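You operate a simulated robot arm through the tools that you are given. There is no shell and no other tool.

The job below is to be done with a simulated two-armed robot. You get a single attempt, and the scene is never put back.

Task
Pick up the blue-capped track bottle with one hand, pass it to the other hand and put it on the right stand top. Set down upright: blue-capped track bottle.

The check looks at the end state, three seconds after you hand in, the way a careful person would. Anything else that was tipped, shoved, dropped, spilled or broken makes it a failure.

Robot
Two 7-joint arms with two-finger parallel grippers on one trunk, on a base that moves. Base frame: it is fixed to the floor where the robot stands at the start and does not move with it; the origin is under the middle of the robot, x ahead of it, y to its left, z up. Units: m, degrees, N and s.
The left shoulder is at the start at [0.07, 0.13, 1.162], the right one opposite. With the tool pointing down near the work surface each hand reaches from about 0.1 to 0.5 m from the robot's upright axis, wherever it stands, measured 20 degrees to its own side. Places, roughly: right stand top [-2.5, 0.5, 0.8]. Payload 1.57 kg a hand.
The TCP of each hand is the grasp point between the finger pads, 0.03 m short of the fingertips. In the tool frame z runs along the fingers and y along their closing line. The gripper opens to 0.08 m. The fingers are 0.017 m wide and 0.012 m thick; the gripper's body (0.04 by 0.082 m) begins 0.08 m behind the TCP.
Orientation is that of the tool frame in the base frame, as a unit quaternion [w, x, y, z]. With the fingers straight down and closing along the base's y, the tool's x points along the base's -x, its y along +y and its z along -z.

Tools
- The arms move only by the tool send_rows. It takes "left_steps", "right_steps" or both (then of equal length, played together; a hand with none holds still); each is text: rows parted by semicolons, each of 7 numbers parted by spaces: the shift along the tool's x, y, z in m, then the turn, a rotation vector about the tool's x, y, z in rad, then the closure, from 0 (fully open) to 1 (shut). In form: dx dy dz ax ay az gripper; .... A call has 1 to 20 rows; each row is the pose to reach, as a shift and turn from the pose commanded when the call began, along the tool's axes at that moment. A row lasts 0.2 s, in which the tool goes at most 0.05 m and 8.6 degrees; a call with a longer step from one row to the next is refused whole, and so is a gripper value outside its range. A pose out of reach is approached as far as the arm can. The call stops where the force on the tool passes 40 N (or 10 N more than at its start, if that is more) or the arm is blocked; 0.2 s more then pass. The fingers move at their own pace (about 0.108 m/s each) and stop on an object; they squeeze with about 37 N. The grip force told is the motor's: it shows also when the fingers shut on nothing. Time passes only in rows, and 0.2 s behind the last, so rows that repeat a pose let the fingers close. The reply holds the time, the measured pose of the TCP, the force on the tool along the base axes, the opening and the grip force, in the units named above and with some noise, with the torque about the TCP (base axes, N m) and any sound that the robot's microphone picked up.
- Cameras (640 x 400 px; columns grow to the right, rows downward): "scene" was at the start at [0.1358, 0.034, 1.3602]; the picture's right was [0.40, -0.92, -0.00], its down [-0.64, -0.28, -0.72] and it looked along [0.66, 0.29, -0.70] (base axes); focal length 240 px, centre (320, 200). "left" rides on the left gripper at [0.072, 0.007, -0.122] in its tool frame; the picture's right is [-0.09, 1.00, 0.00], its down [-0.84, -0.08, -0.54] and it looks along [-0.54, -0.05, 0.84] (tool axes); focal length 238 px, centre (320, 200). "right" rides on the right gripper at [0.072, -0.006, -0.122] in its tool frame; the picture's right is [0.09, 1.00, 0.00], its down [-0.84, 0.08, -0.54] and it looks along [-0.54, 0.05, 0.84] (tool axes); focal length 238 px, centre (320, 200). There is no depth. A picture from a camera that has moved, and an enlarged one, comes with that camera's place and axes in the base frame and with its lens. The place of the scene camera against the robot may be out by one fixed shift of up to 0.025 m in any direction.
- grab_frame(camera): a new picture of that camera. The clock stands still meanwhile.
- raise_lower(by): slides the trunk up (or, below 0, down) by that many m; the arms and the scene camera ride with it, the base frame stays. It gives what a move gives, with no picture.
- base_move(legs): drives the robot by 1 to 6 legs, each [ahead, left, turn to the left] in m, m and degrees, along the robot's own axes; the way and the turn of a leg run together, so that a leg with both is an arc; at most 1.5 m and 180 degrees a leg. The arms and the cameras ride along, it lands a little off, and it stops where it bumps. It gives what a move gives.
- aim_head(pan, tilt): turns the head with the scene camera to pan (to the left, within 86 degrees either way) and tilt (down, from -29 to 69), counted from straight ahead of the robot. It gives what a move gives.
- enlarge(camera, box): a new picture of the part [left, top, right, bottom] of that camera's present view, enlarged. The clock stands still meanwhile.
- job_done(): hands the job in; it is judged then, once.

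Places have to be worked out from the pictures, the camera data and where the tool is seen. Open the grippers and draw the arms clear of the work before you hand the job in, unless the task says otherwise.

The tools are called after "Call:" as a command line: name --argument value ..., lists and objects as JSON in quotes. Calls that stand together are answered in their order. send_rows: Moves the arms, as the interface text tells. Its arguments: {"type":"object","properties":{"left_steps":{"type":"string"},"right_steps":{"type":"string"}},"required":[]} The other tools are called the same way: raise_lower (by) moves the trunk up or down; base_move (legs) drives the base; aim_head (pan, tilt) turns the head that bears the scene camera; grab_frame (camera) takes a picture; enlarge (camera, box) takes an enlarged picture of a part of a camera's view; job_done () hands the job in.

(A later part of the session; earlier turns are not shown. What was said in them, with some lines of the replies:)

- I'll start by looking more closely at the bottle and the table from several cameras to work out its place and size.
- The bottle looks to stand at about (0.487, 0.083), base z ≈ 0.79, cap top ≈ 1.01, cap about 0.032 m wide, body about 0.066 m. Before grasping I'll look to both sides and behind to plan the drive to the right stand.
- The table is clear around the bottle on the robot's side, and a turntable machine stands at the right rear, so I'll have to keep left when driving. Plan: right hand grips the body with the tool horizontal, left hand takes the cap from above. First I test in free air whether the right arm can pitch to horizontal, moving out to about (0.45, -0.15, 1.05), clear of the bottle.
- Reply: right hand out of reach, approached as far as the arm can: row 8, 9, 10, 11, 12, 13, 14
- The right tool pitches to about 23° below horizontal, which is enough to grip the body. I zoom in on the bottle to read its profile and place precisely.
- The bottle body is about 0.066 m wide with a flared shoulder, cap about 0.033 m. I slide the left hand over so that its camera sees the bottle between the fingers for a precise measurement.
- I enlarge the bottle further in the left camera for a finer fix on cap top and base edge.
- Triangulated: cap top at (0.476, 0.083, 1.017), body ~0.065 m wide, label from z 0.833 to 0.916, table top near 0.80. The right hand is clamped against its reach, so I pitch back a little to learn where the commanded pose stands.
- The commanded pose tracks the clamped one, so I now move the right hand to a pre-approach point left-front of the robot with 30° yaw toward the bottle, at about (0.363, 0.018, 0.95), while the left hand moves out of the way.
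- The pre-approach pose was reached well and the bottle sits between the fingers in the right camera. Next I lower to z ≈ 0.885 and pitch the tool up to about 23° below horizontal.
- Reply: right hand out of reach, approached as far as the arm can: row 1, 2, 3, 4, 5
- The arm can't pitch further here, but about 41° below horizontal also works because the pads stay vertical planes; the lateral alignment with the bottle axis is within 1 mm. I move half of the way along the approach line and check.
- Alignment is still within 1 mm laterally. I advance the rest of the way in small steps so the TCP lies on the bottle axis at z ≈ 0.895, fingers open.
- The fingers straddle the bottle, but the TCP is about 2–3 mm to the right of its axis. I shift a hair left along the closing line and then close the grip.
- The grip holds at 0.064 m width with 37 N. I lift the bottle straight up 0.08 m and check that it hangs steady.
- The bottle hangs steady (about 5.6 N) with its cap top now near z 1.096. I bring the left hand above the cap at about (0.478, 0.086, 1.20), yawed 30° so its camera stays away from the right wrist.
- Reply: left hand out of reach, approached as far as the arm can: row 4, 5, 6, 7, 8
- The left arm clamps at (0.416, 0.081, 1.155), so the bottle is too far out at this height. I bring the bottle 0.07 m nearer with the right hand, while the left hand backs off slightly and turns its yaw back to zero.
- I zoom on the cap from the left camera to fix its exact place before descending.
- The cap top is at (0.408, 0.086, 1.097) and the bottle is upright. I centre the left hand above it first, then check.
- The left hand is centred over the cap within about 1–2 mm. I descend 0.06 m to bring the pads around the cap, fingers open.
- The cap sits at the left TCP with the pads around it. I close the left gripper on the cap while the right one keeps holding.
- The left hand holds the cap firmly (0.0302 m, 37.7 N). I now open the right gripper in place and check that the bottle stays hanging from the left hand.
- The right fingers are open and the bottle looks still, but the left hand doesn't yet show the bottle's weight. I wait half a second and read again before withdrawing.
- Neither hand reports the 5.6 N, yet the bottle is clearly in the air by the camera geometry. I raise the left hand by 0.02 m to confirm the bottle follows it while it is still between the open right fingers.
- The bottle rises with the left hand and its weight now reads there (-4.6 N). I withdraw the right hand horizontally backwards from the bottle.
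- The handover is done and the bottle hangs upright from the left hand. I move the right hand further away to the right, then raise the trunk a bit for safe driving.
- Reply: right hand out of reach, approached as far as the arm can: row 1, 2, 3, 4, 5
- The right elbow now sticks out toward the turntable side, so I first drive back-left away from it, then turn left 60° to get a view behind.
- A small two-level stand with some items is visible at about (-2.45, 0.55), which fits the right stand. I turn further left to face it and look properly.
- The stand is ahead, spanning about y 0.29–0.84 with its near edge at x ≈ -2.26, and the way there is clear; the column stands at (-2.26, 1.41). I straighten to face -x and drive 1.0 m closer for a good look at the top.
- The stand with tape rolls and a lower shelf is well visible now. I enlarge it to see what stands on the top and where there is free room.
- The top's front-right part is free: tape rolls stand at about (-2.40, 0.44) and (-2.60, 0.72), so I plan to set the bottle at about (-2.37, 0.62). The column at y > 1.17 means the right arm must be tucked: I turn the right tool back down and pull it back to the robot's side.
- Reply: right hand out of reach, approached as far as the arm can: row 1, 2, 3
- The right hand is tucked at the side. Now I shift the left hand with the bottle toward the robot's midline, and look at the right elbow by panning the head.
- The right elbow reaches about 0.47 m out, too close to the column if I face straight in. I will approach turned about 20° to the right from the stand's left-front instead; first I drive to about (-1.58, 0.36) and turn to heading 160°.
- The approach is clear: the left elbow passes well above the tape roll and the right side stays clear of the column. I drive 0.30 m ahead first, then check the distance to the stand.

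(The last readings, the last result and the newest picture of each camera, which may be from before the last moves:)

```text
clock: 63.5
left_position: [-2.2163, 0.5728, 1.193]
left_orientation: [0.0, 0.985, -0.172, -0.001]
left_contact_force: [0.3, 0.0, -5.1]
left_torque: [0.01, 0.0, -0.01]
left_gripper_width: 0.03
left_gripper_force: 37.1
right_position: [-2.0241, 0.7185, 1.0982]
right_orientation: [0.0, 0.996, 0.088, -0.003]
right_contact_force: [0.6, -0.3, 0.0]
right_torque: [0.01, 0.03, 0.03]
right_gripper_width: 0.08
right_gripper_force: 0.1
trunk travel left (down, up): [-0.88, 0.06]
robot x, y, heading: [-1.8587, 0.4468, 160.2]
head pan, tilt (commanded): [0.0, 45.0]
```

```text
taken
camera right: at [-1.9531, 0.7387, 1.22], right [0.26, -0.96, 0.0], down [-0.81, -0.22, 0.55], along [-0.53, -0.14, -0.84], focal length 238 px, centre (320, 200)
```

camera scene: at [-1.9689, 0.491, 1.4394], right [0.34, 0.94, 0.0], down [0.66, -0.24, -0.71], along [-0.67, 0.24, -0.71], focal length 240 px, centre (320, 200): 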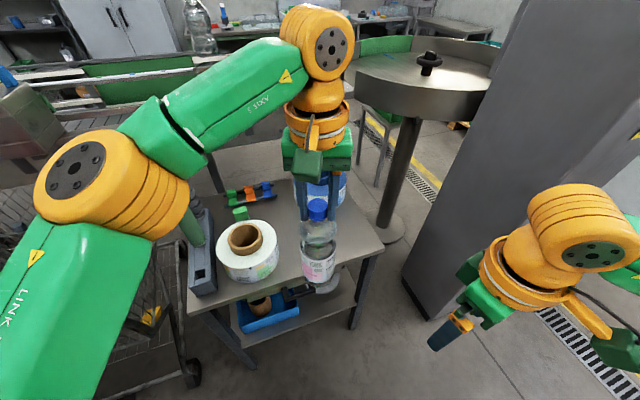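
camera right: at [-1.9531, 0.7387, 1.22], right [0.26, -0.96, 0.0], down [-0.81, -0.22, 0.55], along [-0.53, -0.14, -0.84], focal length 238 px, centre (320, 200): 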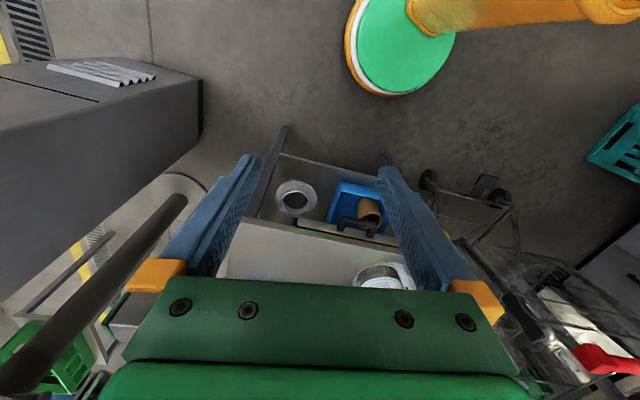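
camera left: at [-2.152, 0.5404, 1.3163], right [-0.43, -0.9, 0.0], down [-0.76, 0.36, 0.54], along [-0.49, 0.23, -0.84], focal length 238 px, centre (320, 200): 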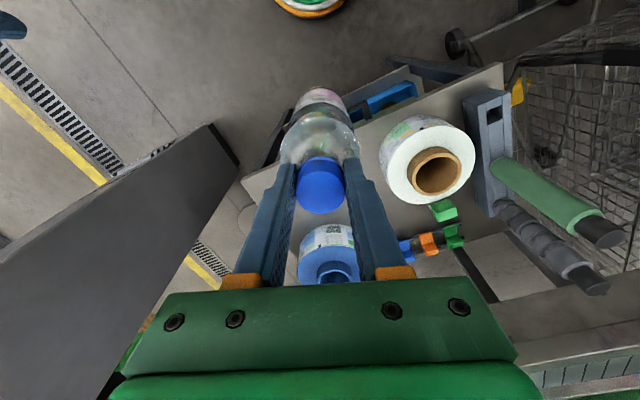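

I enlarge the hand-camera views to fix the stand's edges, its top height and the tape rolls more precisely.

Call:
enlarge --camera "left" --box '[230, 50, 530, 290]'

Call:
enlarge --camera "right" --box '[190, 110, 450, 300]'

Call:
enlarge --camera "scene" --box '[170, 150, 400, 370]'

```text
1.67 times, centred on (380, 170) of left
camera zoom: at [-2.152, 0.5404, 1.3163], right [-0.43, -0.9, 0.0], down [-0.76, 0.36, 0.54], along [-0.49, 0.23, -0.84], focal length 397 px, centre (220, 250)
```

zoom: 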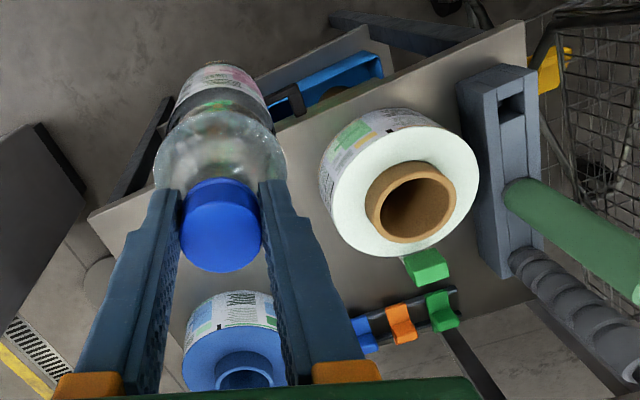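

```text
2.11 times, centred on (320, 205) of right
camera zoom: at [-1.9531, 0.7387, 1.22], right [0.26, -0.96, 0.0], down [-0.81, -0.22, 0.55], along [-0.53, -0.14, -0.84], focal length 502 px, centre (320, 190)
```

zoom: 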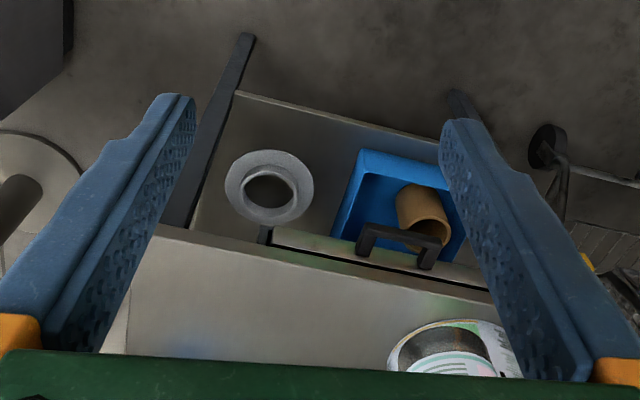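

```text
1.82 times, centred on (285, 260) of scene
camera zoom: at [-1.9689, 0.491, 1.4394], right [0.34, 0.94, 0.0], down [0.66, -0.24, -0.71], along [-0.67, 0.24, -0.71], focal length 437 px, centre (384, 91)
```

zoom: 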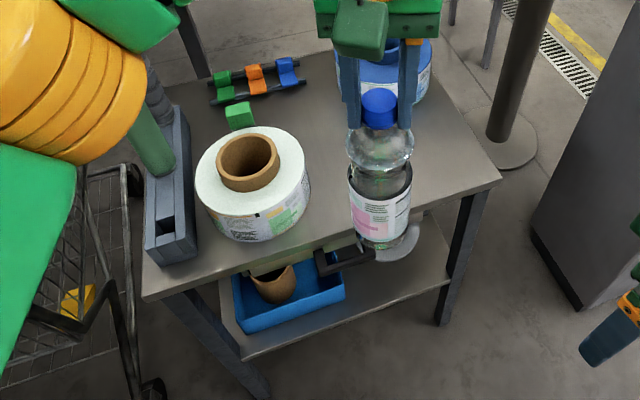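

The stand's near edge lies at x ≈ -2.31, top at z ≈ 0.79, with tape rolls at (-2.425, 0.43) and (-2.60, 0.71). I choose (-2.395, 0.64) for the bottle and drive the last 0.16 m ahead.

Call:
base_move --legs '[[0.16, 0, 0]]'

Call:
grab_frame --camera "left"

Call:
grab_frame --camera "scene"

Call:
grab_frame --camera "right"

```text
clock: 65.0
left_position: [-2.3702, 0.6275, 1.1945]
left_orientation: [0.0, 0.985, -0.173, -0.001]
left_contact_force: [0.0, -0.5, -5.6]
left_torque: [-0.03, 0.02, -0.03]
left_gripper_width: 0.0302
left_gripper_force: 36.9
right_position: [-2.1775, 0.7743, 1.0974]
right_orientation: [0.0, 0.996, 0.087, -0.003]
right_contact_force: [-0.6, -1.0, 0.0]
right_torque: [0.03, 0.01, -0.01]
right_gripper_width: 0.08
right_gripper_force: 0.0
trunk travel left (down, up): [-0.88, 0.06]
robot x, y, heading: [-2.0102, 0.5028, 160.0]
head pan, tilt (commanded): [0.0, 45.0]
```

```text
taken
camera left: at [-2.3053, 0.5963, 1.3167], right [-0.43, -0.9, 0.0], down [-0.76, 0.36, 0.54], along [-0.49, 0.23, -0.84], focal length 238 px, centre (320, 200)
```

left: 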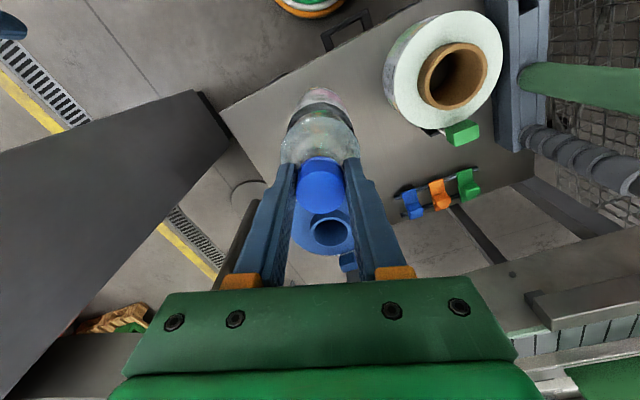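

```text
taken
camera scene: at [-2.1222, 0.5467, 1.4395], right [0.34, 0.94, 0.0], down [0.66, -0.24, -0.71], along [-0.67, 0.24, -0.71], focal length 240 px, centre (320, 200)
```

scene: 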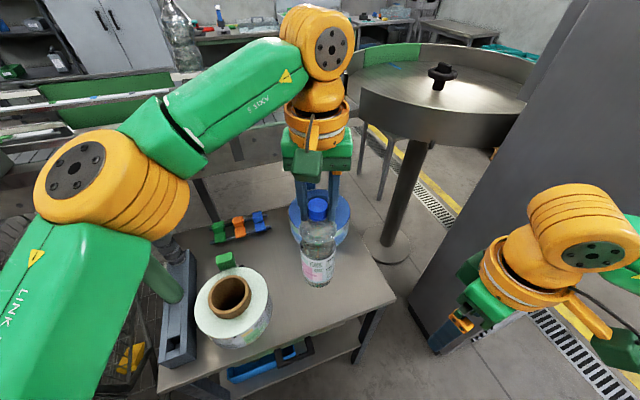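

```text
taken
camera right: at [-2.1063, 0.7945, 1.2202], right [0.26, -0.96, 0.0], down [-0.81, -0.22, 0.55], along [-0.53, -0.14, -0.84], focal length 238 px, centre (320, 200)
```

right: 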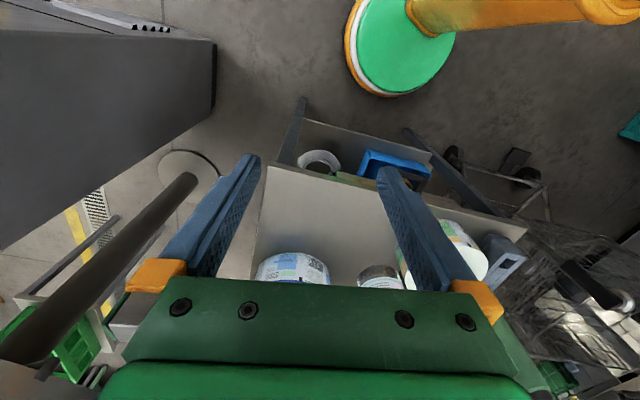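

The bottle hangs over the free spot. I lower the trunk a little and check clearances of the left elbow against the green-handled device on the stand's left side.

Call:
raise_lower --by -0.05

Call:
grab_frame --camera "scene"

Call:
aim_head --pan 45 --tilt 50

Call:
grab_frame --camera "scene"

```text
clock: 65.9
left_position: [-2.3728, 0.6303, 1.1416]
left_orientation: [0.0, 0.985, -0.174, 0.001]
left_contact_force: [0.1, -0.6, -5.4]
left_torque: [0.03, -0.01, 0.02]
left_gripper_width: 0.0302
left_gripper_force: 36.7
right_position: [-2.1809, 0.7759, 1.0472]
right_orientation: [0.001, 0.996, 0.088, -0.001]
right_contact_force: [0.1, 0.1, -0.3]
right_torque: [0.03, 0.02, 0.0]
right_gripper_width: 0.0799
right_gripper_force: 0.1
trunk travel left (down, up): [-0.83, 0.11]
robot x, y, heading: [-2.0129, 0.503, 160.2]
head pan, tilt (commanded): [0.0, 45.0]
```

```text
taken
camera scene: at [-2.1272, 0.5484, 1.3889], right [0.34, 0.94, 0.0], down [0.67, -0.24, -0.71], along [-0.66, 0.24, -0.71], focal length 240 px, centre (320, 200)
```

scene: 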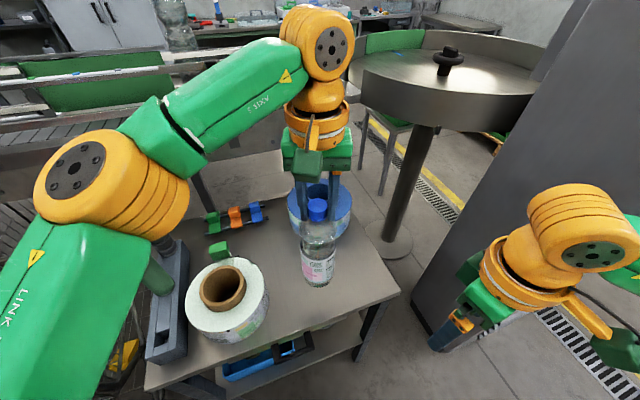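

```text
clock: 67.0
left_position: [-2.3734, 0.6303, 1.1428]
left_orientation: [0.0, 0.985, -0.174, 0.001]
left_contact_force: [0.6, -0.2, -3.3]
left_torque: [0.0, 0.0, -0.02]
left_gripper_width: 0.0302
left_gripper_force: 36.7
right_position: [-2.1799, 0.7761, 1.0473]
right_orientation: [0.001, 0.996, 0.087, 0.0]
right_contact_force: [-0.3, -0.7, -0.5]
right_torque: [-0.02, 0.02, 0.02]
right_gripper_width: 0.08
right_gripper_force: 0.1
trunk travel left (down, up): [-0.83, 0.11]
robot x, y, heading: [-2.0127, 0.5023, 160.1]
head pan, tilt (commanded): [45.0, 50.0]
```

```text
taken
camera scene: at [-2.1201, 0.4881, 1.3822], right [-0.42, 0.91, 0.0], down [0.7, 0.32, -0.64], along [-0.58, -0.27, -0.77], focal length 240 px, centre (320, 200)
```

scene: 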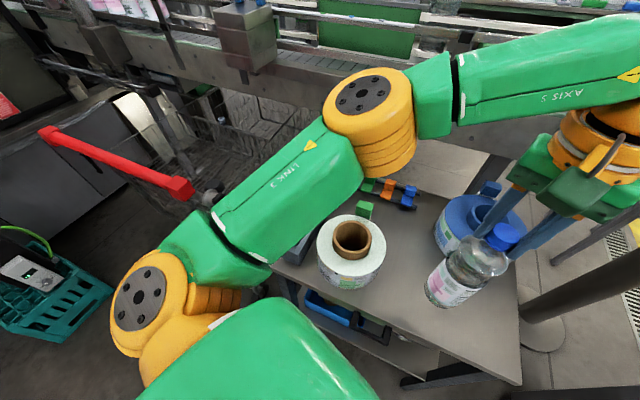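

The elbow is well above the device (about z 1.27). I now lower the bottle 0.08 m with the arm while reaching 0.027 m further over the stand.

Call:
send_rows --left_steps "-0.0054 0 0.016 0 0 0 1; -0.0108 0 0.032 0 0 0 1; -0.0162 0 0.048 0 0 0 1; -0.0216 0 0.064 0 0 0 1; -0.027 0 0.08 0 0 0 1; -0.027 0 0.08 0 0 0 1"

Call:
grab_frame --camera "left"

Call:
grab_frame --camera "right"

Call:
grab_frame --camera "scene"

```text
clock: 68.4
left_position: [-2.4003, 0.6387, 1.0631]
left_orientation: [0.0, 0.985, -0.173, 0.0]
left_contact_force: [0.2, -0.4, -4.2]
left_torque: [-0.02, 0.03, -0.03]
left_gripper_width: 0.0303
left_gripper_force: 37.4
right_position: [-2.1798, 0.775, 1.0477]
right_orientation: [0.0, 0.996, 0.088, -0.002]
right_contact_force: [-1.0, -0.7, 0.0]
right_torque: [0.0, -0.01, 0.04]
right_gripper_width: 0.0802
right_gripper_force: 0.1
trunk travel left (down, up): [-0.83, 0.11]
robot x, y, heading: [-2.0129, 0.5036, 160.1]
head pan, tilt (commanded): [45.0, 50.0]
```

```text
taken
camera left: at [-2.3354, 0.607, 1.1862], right [-0.43, -0.9, 0.0], down [-0.76, 0.36, 0.54], along [-0.49, 0.23, -0.84], focal length 238 px, centre (320, 200)
```

left: 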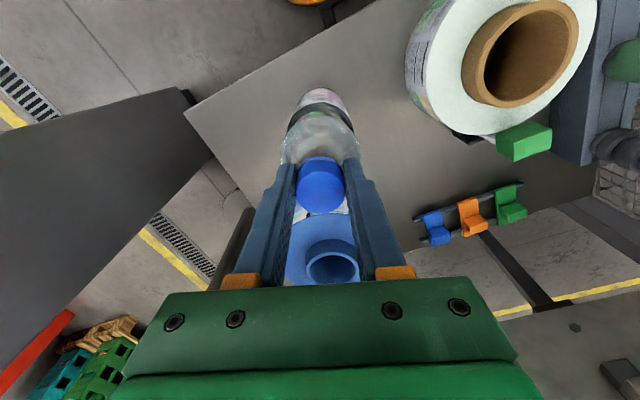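

```text
taken
camera right: at [-2.1099, 0.7958, 1.1695], right [0.26, -0.96, 0.0], down [-0.81, -0.22, 0.54], along [-0.52, -0.14, -0.84], focal length 238 px, centre (320, 200)
```

right: 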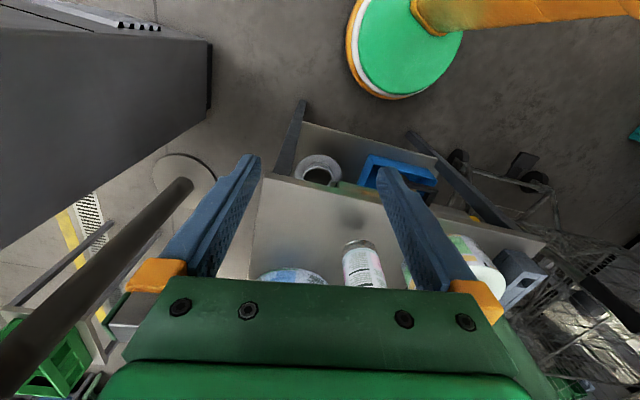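

```text
taken
camera scene: at [-2.1199, 0.4879, 1.3822], right [-0.42, 0.91, 0.0], down [0.69, 0.32, -0.64], along [-0.58, -0.27, -0.77], focal length 240 px, centre (320, 200)
```

scene: 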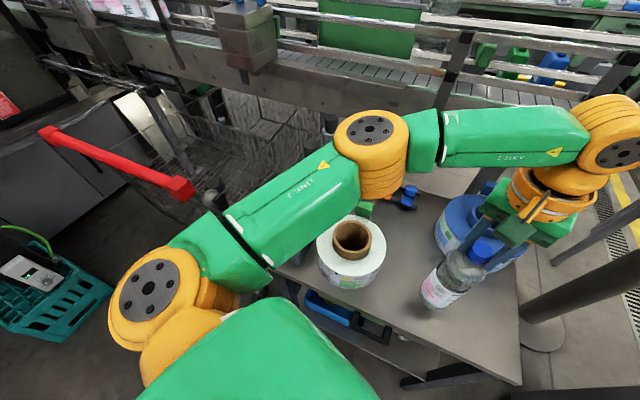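

The bottle's base is about 0.85–0.857 high over the free spot, gaps to both tape rolls look ample. I lower another 0.035 m.

Call:
send_rows --left_steps "0 0 0.01 0 0 0 1; 0 0 0.02 0 0 0 1; 0 0 0.03 0 0 0 1; 0 0 0.035 0 0 0 1; 0 0 0.035 0 0 0 1"

Call:
enlarge --camera "right" --box '[240, 160, 480, 300]'

Call:
enlarge --camera "scene" --box '[300, 180, 560, 360]'

```text
clock: 69.6
left_position: [-2.4003, 0.6392, 1.0276]
left_orientation: [0.0, 0.985, -0.173, 0.001]
left_contact_force: [0.4, -0.6, -5.3]
left_torque: [0.01, 0.01, 0.0]
left_gripper_width: 0.0301
left_gripper_force: 36.6
right_position: [-2.1796, 0.7746, 1.0473]
right_orientation: [0.001, 0.996, 0.087, 0.0]
right_contact_force: [0.2, -0.5, 0.1]
right_torque: [0.02, 0.0, 0.0]
right_gripper_width: 0.0799
right_gripper_force: 0.1
trunk travel left (down, up): [-0.83, 0.11]
robot x, y, heading: [-2.0126, 0.5019, 159.9]
head pan, tilt (commanded): [45.0, 50.0]
```

```text
2.67 times, centred on (360, 230) of right
camera zoom: at [-2.11, 0.7958, 1.1695], right [0.26, -0.96, 0.0], down [-0.81, -0.22, 0.54], along [-0.52, -0.14, -0.84], focal length 636 px, centre (213, 120)
```

zoom: 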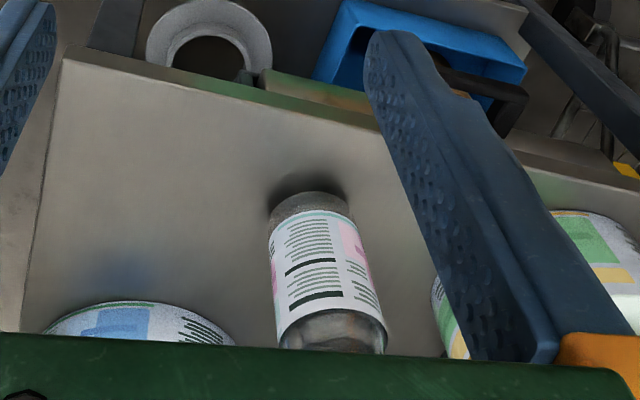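

```text
2.22 times, centred on (430, 270) of scene
camera zoom: at [-2.12, 0.4879, 1.3822], right [-0.42, 0.91, 0.0], down [0.69, 0.32, -0.64], along [-0.58, -0.27, -0.77], focal length 534 px, centre (76, 44)
```

zoom: 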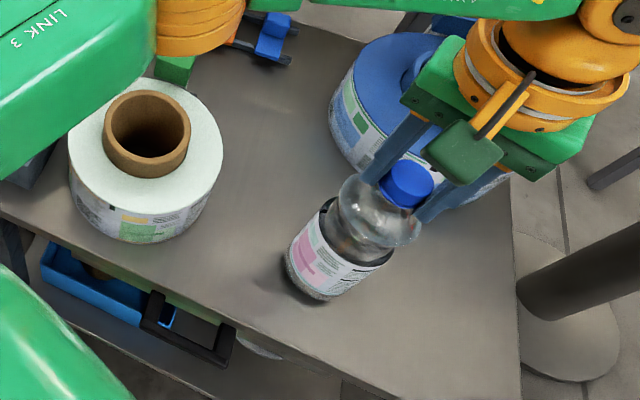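

The base is now about 1–2 cm above the top, with the contact shadow close. I lower in small steps and watch the vertical force.

Call:
send_rows --left_steps "0 0 0.004 0 0 0 1; 0 0 0.008 0 0 0 1; 0 0 0.008 0 0 0 1"

Call:
enlarge --camera "right" --box '[240, 160, 480, 300]'

```text
clock: 70.4
left_position: [-2.3988, 0.6386, 1.0194]
left_orientation: [0.0, 0.985, -0.174, 0.001]
left_contact_force: [0.2, 0.3, -5.4]
left_torque: [0.01, -0.01, 0.0]
left_gripper_width: 0.0301
left_gripper_force: 37.1
right_position: [-2.1796, 0.7759, 1.0476]
right_orientation: [0.0, 0.996, 0.087, -0.002]
right_contact_force: [0.2, 0.2, 0.7]
right_torque: [-0.04, -0.02, -0.01]
right_gripper_width: 0.0801
right_gripper_force: 0.1
trunk travel left (down, up): [-0.83, 0.11]
robot x, y, heading: [-2.0128, 0.5013, 160.0]
head pan, tilt (commanded): [45.0, 50.0]
```

```text
2.67 times, centred on (360, 230) of right
camera zoom: at [-2.11, 0.7958, 1.1695], right [0.26, -0.96, 0.0], down [-0.81, -0.22, 0.54], along [-0.52, -0.14, -0.84], focal length 636 px, centre (213, 120)
```

zoom: 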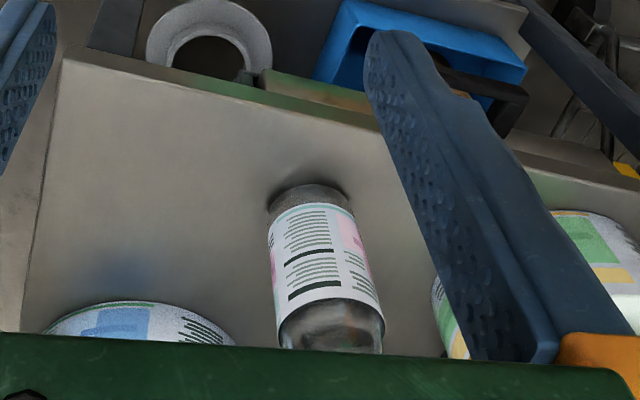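

Still free-hanging at TCP z 1.019 with 5.4 N of weight. I go down in 2–3 mm steps until the weight comes off.

Call:
send_rows --left_steps "0 0 0.003 0 0 0 1; 0 0 0.005 0 0 0 1; 0 0 0.005 0 0 0 1"

```text
clock: 71.2
left_position: [-2.3984, 0.6378, 1.0166]
left_orientation: [0.0, 0.985, -0.174, -0.001]
left_contact_force: [-3.9, 1.3, 12.1]
left_torque: [0.08, 0.6, 0.0]
left_gripper_width: 0.0301
left_gripper_force: 37.2
right_position: [-2.1786, 0.7753, 1.0484]
right_orientation: [0.0, 0.996, 0.087, -0.001]
right_contact_force: [0.1, -0.1, 0.3]
right_torque: [0.02, 0.0, 0.0]
right_gripper_width: 0.0801
right_gripper_force: 0.1
trunk travel left (down, up): [-0.83, 0.11]
robot x, y, heading: [-2.0104, 0.5012, 160.2]
head pan, tilt (commanded): [45.0, 50.0]
```

Contact with the stand is made (force swung from -5.4 to +12 N). I ease up 2 mm so that the bottle rests with little push before opening.

Call:
send_rows --left_steps "0 0 -0.001 0 0 0 1; 0 0 -0.002 0 0 0 1; 0 0 -0.002 0 0 0 1"

Call:
enlarge --camera "right" --box '[240, 160, 480, 300]'

Call:
grab_frame --camera "left"

Call:
enlarge --camera "scene" --box '[300, 180, 560, 360]'

```text
clock: 72.0
left_position: [-2.3987, 0.6383, 1.0162]
left_orientation: [0.0, 0.985, -0.174, 0.002]
left_contact_force: [-0.5, 0.0, -2.6]
left_torque: [0.12, 0.15, -0.05]
left_gripper_width: 0.0303
left_gripper_force: 36.7
right_position: [-2.1786, 0.7746, 1.0482]
right_orientation: [0.001, 0.996, 0.086, -0.001]
right_contact_force: [0.4, 0.7, -0.1]
right_torque: [0.0, -0.03, 0.0]
right_gripper_width: 0.0799
right_gripper_force: 0.1
trunk travel left (down, up): [-0.83, 0.11]
robot x, y, heading: [-2.0116, 0.5007, 160.0]
head pan, tilt (commanded): [45.0, 50.0]
```

```text
2.67 times, centred on (360, 230) of right
camera zoom: at [-2.1096, 0.7957, 1.1694], right [0.26, -0.96, 0.0], down [-0.81, -0.22, 0.54], along [-0.53, -0.14, -0.84], focal length 636 px, centre (213, 120)
```

zoom: 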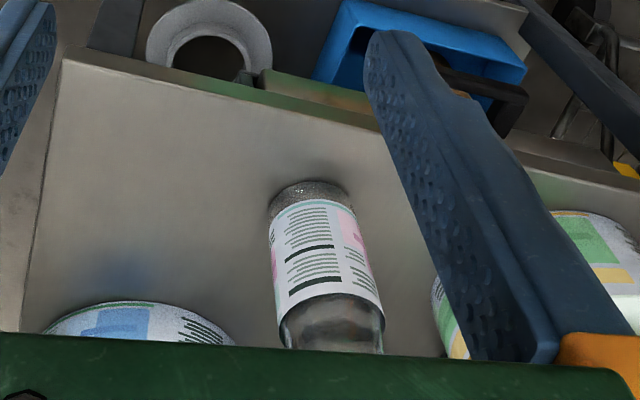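

```text
taken
camera left: at [-2.3343, 0.6065, 1.1393], right [-0.43, -0.9, 0.0], down [-0.76, 0.36, 0.54], along [-0.49, 0.23, -0.84], focal length 238 px, centre (320, 200)
```

left: 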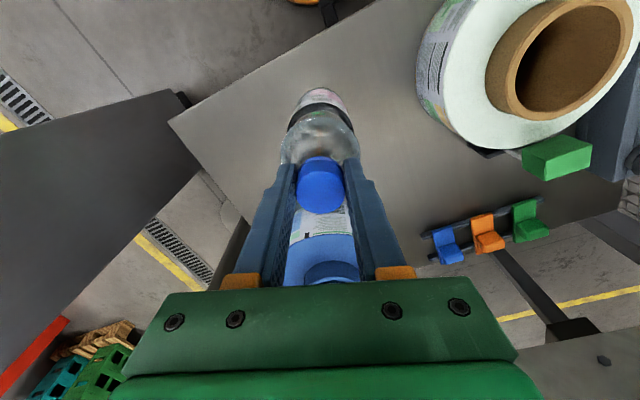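

```text
2.22 times, centred on (430, 270) of scene
camera zoom: at [-2.1196, 0.4878, 1.3821], right [-0.42, 0.91, 0.0], down [0.69, 0.32, -0.64], along [-0.58, -0.27, -0.77], focal length 534 px, centre (76, 44)
```

zoom: 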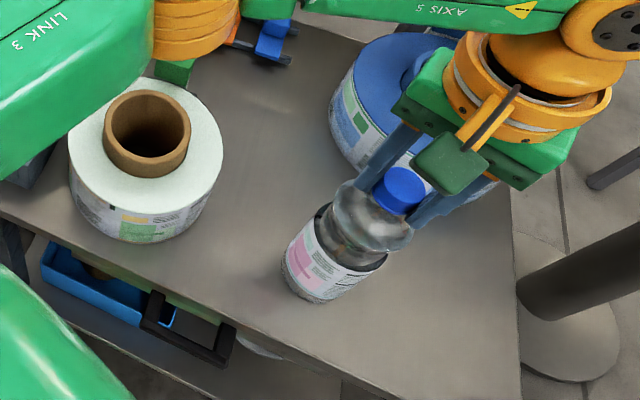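

The bottle now rests mostly on the stand (-2.6 N left on the hand). I lower half a millimetre and open the left gripper, letting it settle.

Call:
send_rows --left_steps "0 0 0.0006 0 0 0 1; 0 0 0.0006 0 0 0 0.55; 0 0 0.0006 0 0 0 0.4; 0 0 0.0006 0 0 0 0.2; 0 0 0.0006 0 0 0 0; 0 0 0.0006 0 0 0 0; 0 0 0.0006 0 0 0 0"

Call:
grab_frame --camera "left"

Call:
enlarge --camera "right" --box '[240, 160, 480, 300]'

Call:
enlarge --camera "scene" --box '[300, 180, 560, 360]'

```text
clock: 73.6
left_position: [-2.3976, 0.638, 1.0172]
left_orientation: [0.0, 0.985, -0.173, -0.001]
left_contact_force: [-0.4, 0.3, 0.2]
left_torque: [0.01, 0.01, 0.01]
left_gripper_width: 0.0799
left_gripper_force: 0.0
right_position: [-2.1799, 0.775, 1.0472]
right_orientation: [0.0, 0.996, 0.086, -0.002]
right_contact_force: [-0.1, -0.1, -0.5]
right_torque: [0.01, 0.0, 0.0]
right_gripper_width: 0.08
right_gripper_force: 0.0
trunk travel left (down, up): [-0.83, 0.11]
robot x, y, heading: [-2.0112, 0.4996, 159.8]
head pan, tilt (commanded): [45.0, 50.0]
```

```text
taken
camera left: at [-2.3338, 0.6065, 1.1392], right [-0.43, -0.9, 0.0], down [-0.76, 0.36, 0.54], along [-0.49, 0.23, -0.84], focal length 238 px, centre (320, 200)
```

left: 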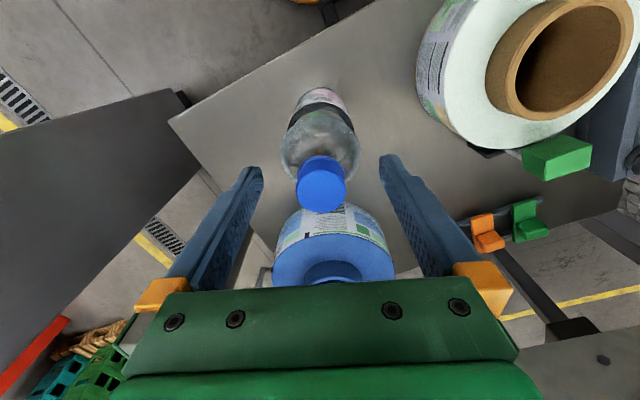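

```text
2.67 times, centred on (360, 230) of right
camera zoom: at [-2.109, 0.7954, 1.1697], right [0.26, -0.96, 0.0], down [-0.81, -0.22, 0.55], along [-0.53, -0.14, -0.84], focal length 636 px, centre (213, 120)
```

zoom: 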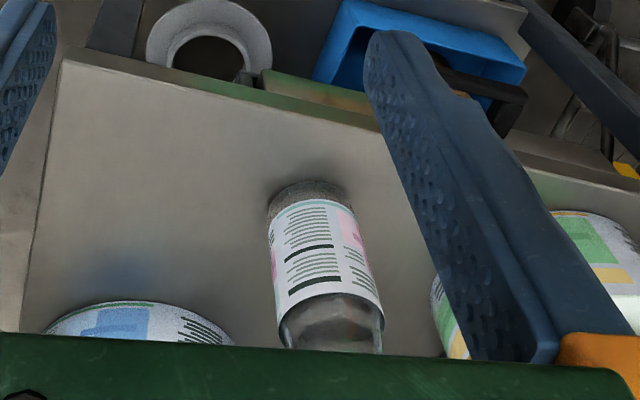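

```text
2.22 times, centred on (430, 270) of scene
camera zoom: at [-2.1188, 0.4875, 1.3823], right [-0.42, 0.91, 0.0], down [0.69, 0.32, -0.64], along [-0.58, -0.27, -0.77], focal length 534 px, centre (76, 44)
```

zoom: 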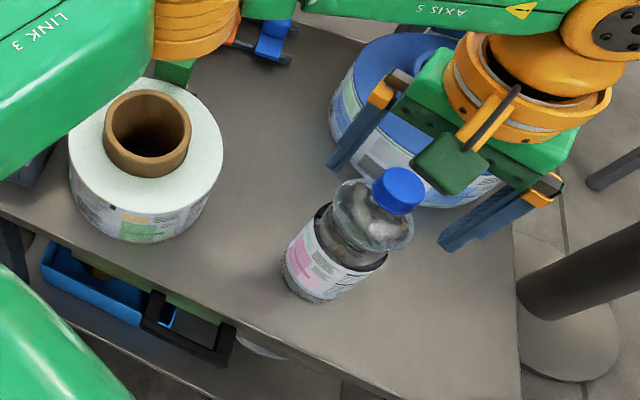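

The bottle stands on its own with the fingers open and clear of the cap. I raise the trunk 0.10 m so that the open fingers go straight up off the cap.

Call:
raise_lower --by 0.1

Call:
grab_frame --camera "left"

Call:
grab_frame --camera "scene"

```text
clock: 75.0
left_position: [-2.3983, 0.6383, 1.1175]
left_orientation: [0.0, 0.985, -0.174, -0.001]
left_contact_force: [0.3, -1.3, 0.8]
left_torque: [0.01, -0.02, -0.01]
left_gripper_width: 0.0801
left_gripper_force: 0.0
right_position: [-2.1781, 0.7763, 1.1488]
right_orientation: [0.001, 0.996, 0.088, -0.002]
right_contact_force: [-0.2, -0.2, 0.0]
right_torque: [0.0, 0.03, -0.01]
right_gripper_width: 0.0801
right_gripper_force: 0.0
trunk travel left (down, up): [-0.93, 0.01]
robot x, y, heading: [-2.0136, 0.5002, 160.2]
head pan, tilt (commanded): [45.0, 50.0]
```

```text
taken
camera left: at [-2.3339, 0.6065, 1.2392], right [-0.43, -0.9, 0.0], down [-0.76, 0.36, 0.54], along [-0.49, 0.23, -0.84], focal length 238 px, centre (320, 200)
```

left: 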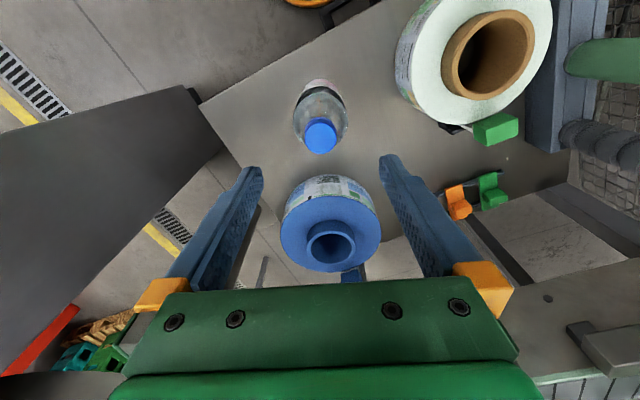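

```text
taken
camera scene: at [-2.1188, 0.4875, 1.4823], right [-0.42, 0.91, 0.0], down [0.69, 0.32, -0.64], along [-0.58, -0.27, -0.77], focal length 240 px, centre (320, 200)
```

scene: 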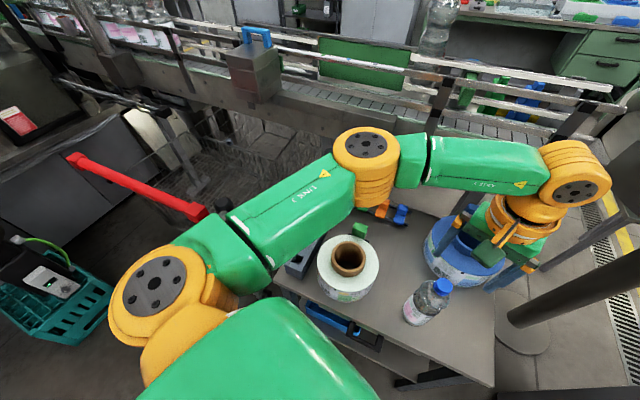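

The bottle stands upright and untouched at about (-2.40, 0.64). I back the robot 0.4 m away along the way it came, so the arms are clear of the stand.

Call:
base_move --legs '[[-0.4, 0, 0]]'

Call:
aim_head --pan 0 --tilt 40

Call:
grab_frame --camera "scene"

Call:
grab_frame --camera "right"

Call:
grab_frame --camera "left"

```text
clock: 77.4
left_position: [-2.0281, 0.5022, 1.115]
left_orientation: [0.0, 0.985, -0.172, 0.002]
left_contact_force: [-1.1, -0.8, 0.1]
left_torque: [-0.03, -0.01, -0.02]
left_gripper_width: 0.0801
left_gripper_force: 0.2
right_position: [-1.8087, 0.6413, 1.1478]
right_orientation: [0.001, 0.996, 0.089, -0.001]
right_contact_force: [-0.1, 0.5, 0.3]
right_torque: [0.03, 0.03, 0.02]
right_gripper_width: 0.0801
right_gripper_force: 0.0
trunk travel left (down, up): [-0.93, 0.01]
robot x, y, heading: [-1.6373, 0.3731, 160.1]
head pan, tilt (commanded): [45.0, 50.0]
```

```text
clock: 78.6
left_position: [-2.0263, 0.502, 1.1173]
left_orientation: [0.0, 0.985, -0.172, 0.0]
left_contact_force: [0.2, -0.8, -0.3]
left_torque: [0.01, 0.02, -0.01]
left_gripper_width: 0.0802
left_gripper_force: 0.0
right_position: [-1.807, 0.64, 1.1482]
right_orientation: [0.001, 0.996, 0.089, -0.001]
right_contact_force: [0.2, -0.2, 0.7]
right_torque: [0.02, 0.02, 0.01]
right_gripper_width: 0.0798
right_gripper_force: 0.0
trunk travel left (down, up): [-0.93, 0.01]
robot x, y, heading: [-1.6421, 0.3656, 160.2]
head pan, tilt (commanded): [0.0, 40.0]
```

```text
taken
camera scene: at [-1.7564, 0.4136, 1.4964], right [0.34, 0.94, 0.0], down [0.61, -0.22, -0.77], along [-0.72, 0.26, -0.64], focal length 240 px, centre (320, 200)
```

scene: 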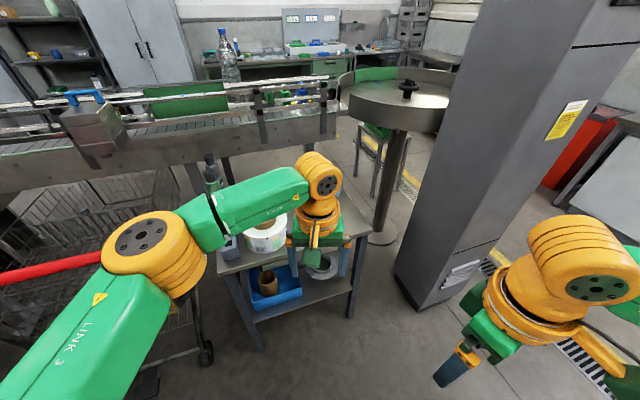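

```text
taken
camera right: at [-1.7375, 0.6602, 1.2697], right [0.27, -0.96, 0.0], down [-0.81, -0.22, 0.55], along [-0.53, -0.15, -0.84], focal length 238 px, centre (320, 200)
```

right: 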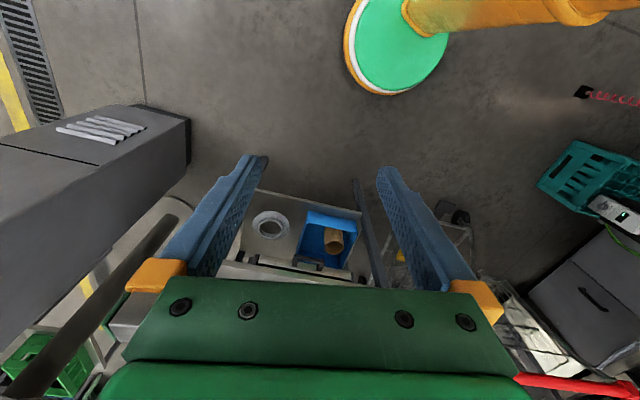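

```text
taken
camera left: at [-1.9616, 0.4703, 1.2392], right [-0.42, -0.91, 0.0], down [-0.76, 0.36, 0.54], along [-0.49, 0.23, -0.84], focal length 238 px, centre (320, 200)
```

left: 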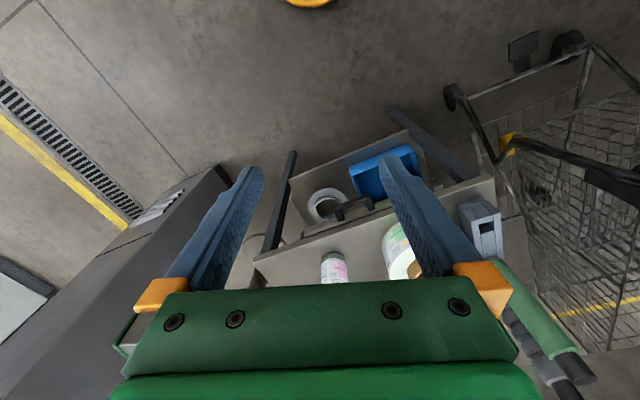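

The left camera shows the bottle's label upright on the top. I shift the left hand aside for an unobstructed final look from the head camera.

Call:
send_rows --left_steps "0.02 0.03 0 0 0 0 0; 0.04 0.06 0 0 0 0 0; 0.06 0.09 0 0 0 0 0; 0.08 0.12 0 0 0 0 0; 0.08 0.12 0 0 0 0 0"

Call:
base_move --legs '[[-0.15, -0.1, 0]]'

Call:
grab_frame --camera "scene"

Call:
enlarge --camera "scene" --box '[200, 120, 400, 280]'

```text
clock: 79.8
left_position: [-1.9911, 0.3609, 1.1163]
left_orientation: [0.0, 0.985, -0.173, -0.001]
left_contact_force: [0.0, 0.6, -0.5]
left_torque: [0.0, -0.02, 0.0]
left_gripper_width: 0.0799
left_gripper_force: 0.0
right_position: [-1.8063, 0.6407, 1.148]
right_orientation: [0.001, 0.996, 0.089, -0.001]
right_contact_force: [-0.7, -0.2, -0.9]
right_torque: [0.01, 0.0, -0.01]
right_gripper_width: 0.0796
right_gripper_force: 0.1
trunk travel left (down, up): [-0.93, 0.01]
robot x, y, heading: [-1.6416, 0.3689, 160.0]
head pan, tilt (commanded): [0.0, 40.0]
```

```text
clock: 81.3
left_position: [-1.8194, 0.4034, 1.1155]
left_orientation: [-0.001, 0.985, -0.174, 0.002]
left_contact_force: [-0.9, 0.0, 0.4]
left_torque: [0.03, -0.02, 0.01]
left_gripper_width: 0.0799
left_gripper_force: 0.1
right_position: [-1.6339, 0.6831, 1.1465]
right_orientation: [0.0, 0.996, 0.088, 0.0]
right_contact_force: [0.0, 0.7, 0.2]
right_torque: [0.04, -0.04, -0.01]
right_gripper_width: 0.0799
right_gripper_force: 0.0
trunk travel left (down, up): [-0.93, 0.01]
robot x, y, heading: [-1.4613, 0.4066, 160.1]
head pan, tilt (commanded): [0.0, 40.0]
```

```text
taken
camera scene: at [-1.5858, 0.4553, 1.496], right [0.34, 0.94, 0.0], down [0.61, -0.22, -0.76], along [-0.72, 0.26, -0.65], focal length 240 px, centre (320, 200)
```

scene: 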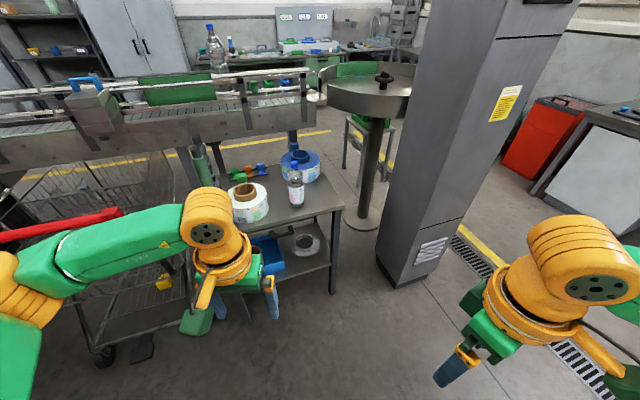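

```text
2.50 times, centred on (300, 200) of scene
camera zoom: at [-1.5858, 0.4553, 1.496], right [0.34, 0.94, 0.0], down [0.61, -0.22, -0.76], along [-0.72, 0.26, -0.65], focal length 601 px, centre (370, 200)
```

zoom: 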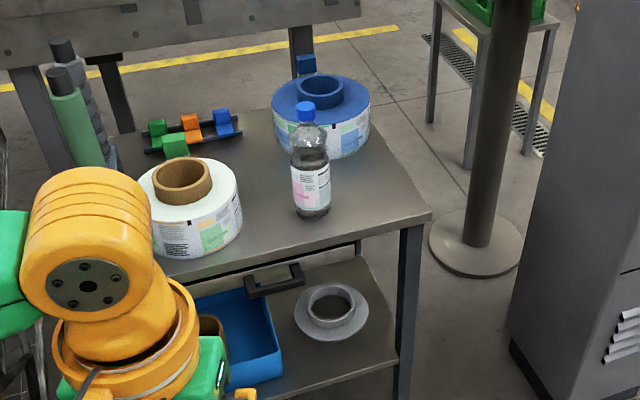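

The bottle stands upright and alone on the stand top, between the tape rolls and clear of both, and everything else is in place. Both grippers are open and the arms are away, so I hand the job in.

Call:
job_done

```text
The job is handed in.
```

The blue-capped bottle is standing upright on the right stand top, at about (-2.40, 0.64). It sits between the two tape rolls with several centimetres of space to each.

- **Pick-up and handover:** the right hand picked the bottle up by its body. The left hand then took it by the cap, and it was this hand that set it down on the stand.
- **Other items:** my last pictures showed everything else on the stand in place. I did not look back at the start table after leaving it, but nothing there was bumped or touched as far as the readings showed.
- **End position:** both grippers are open and the robot has backed away from the stand.

I handed the job in and got no verdict back, only confirmation that it was received.
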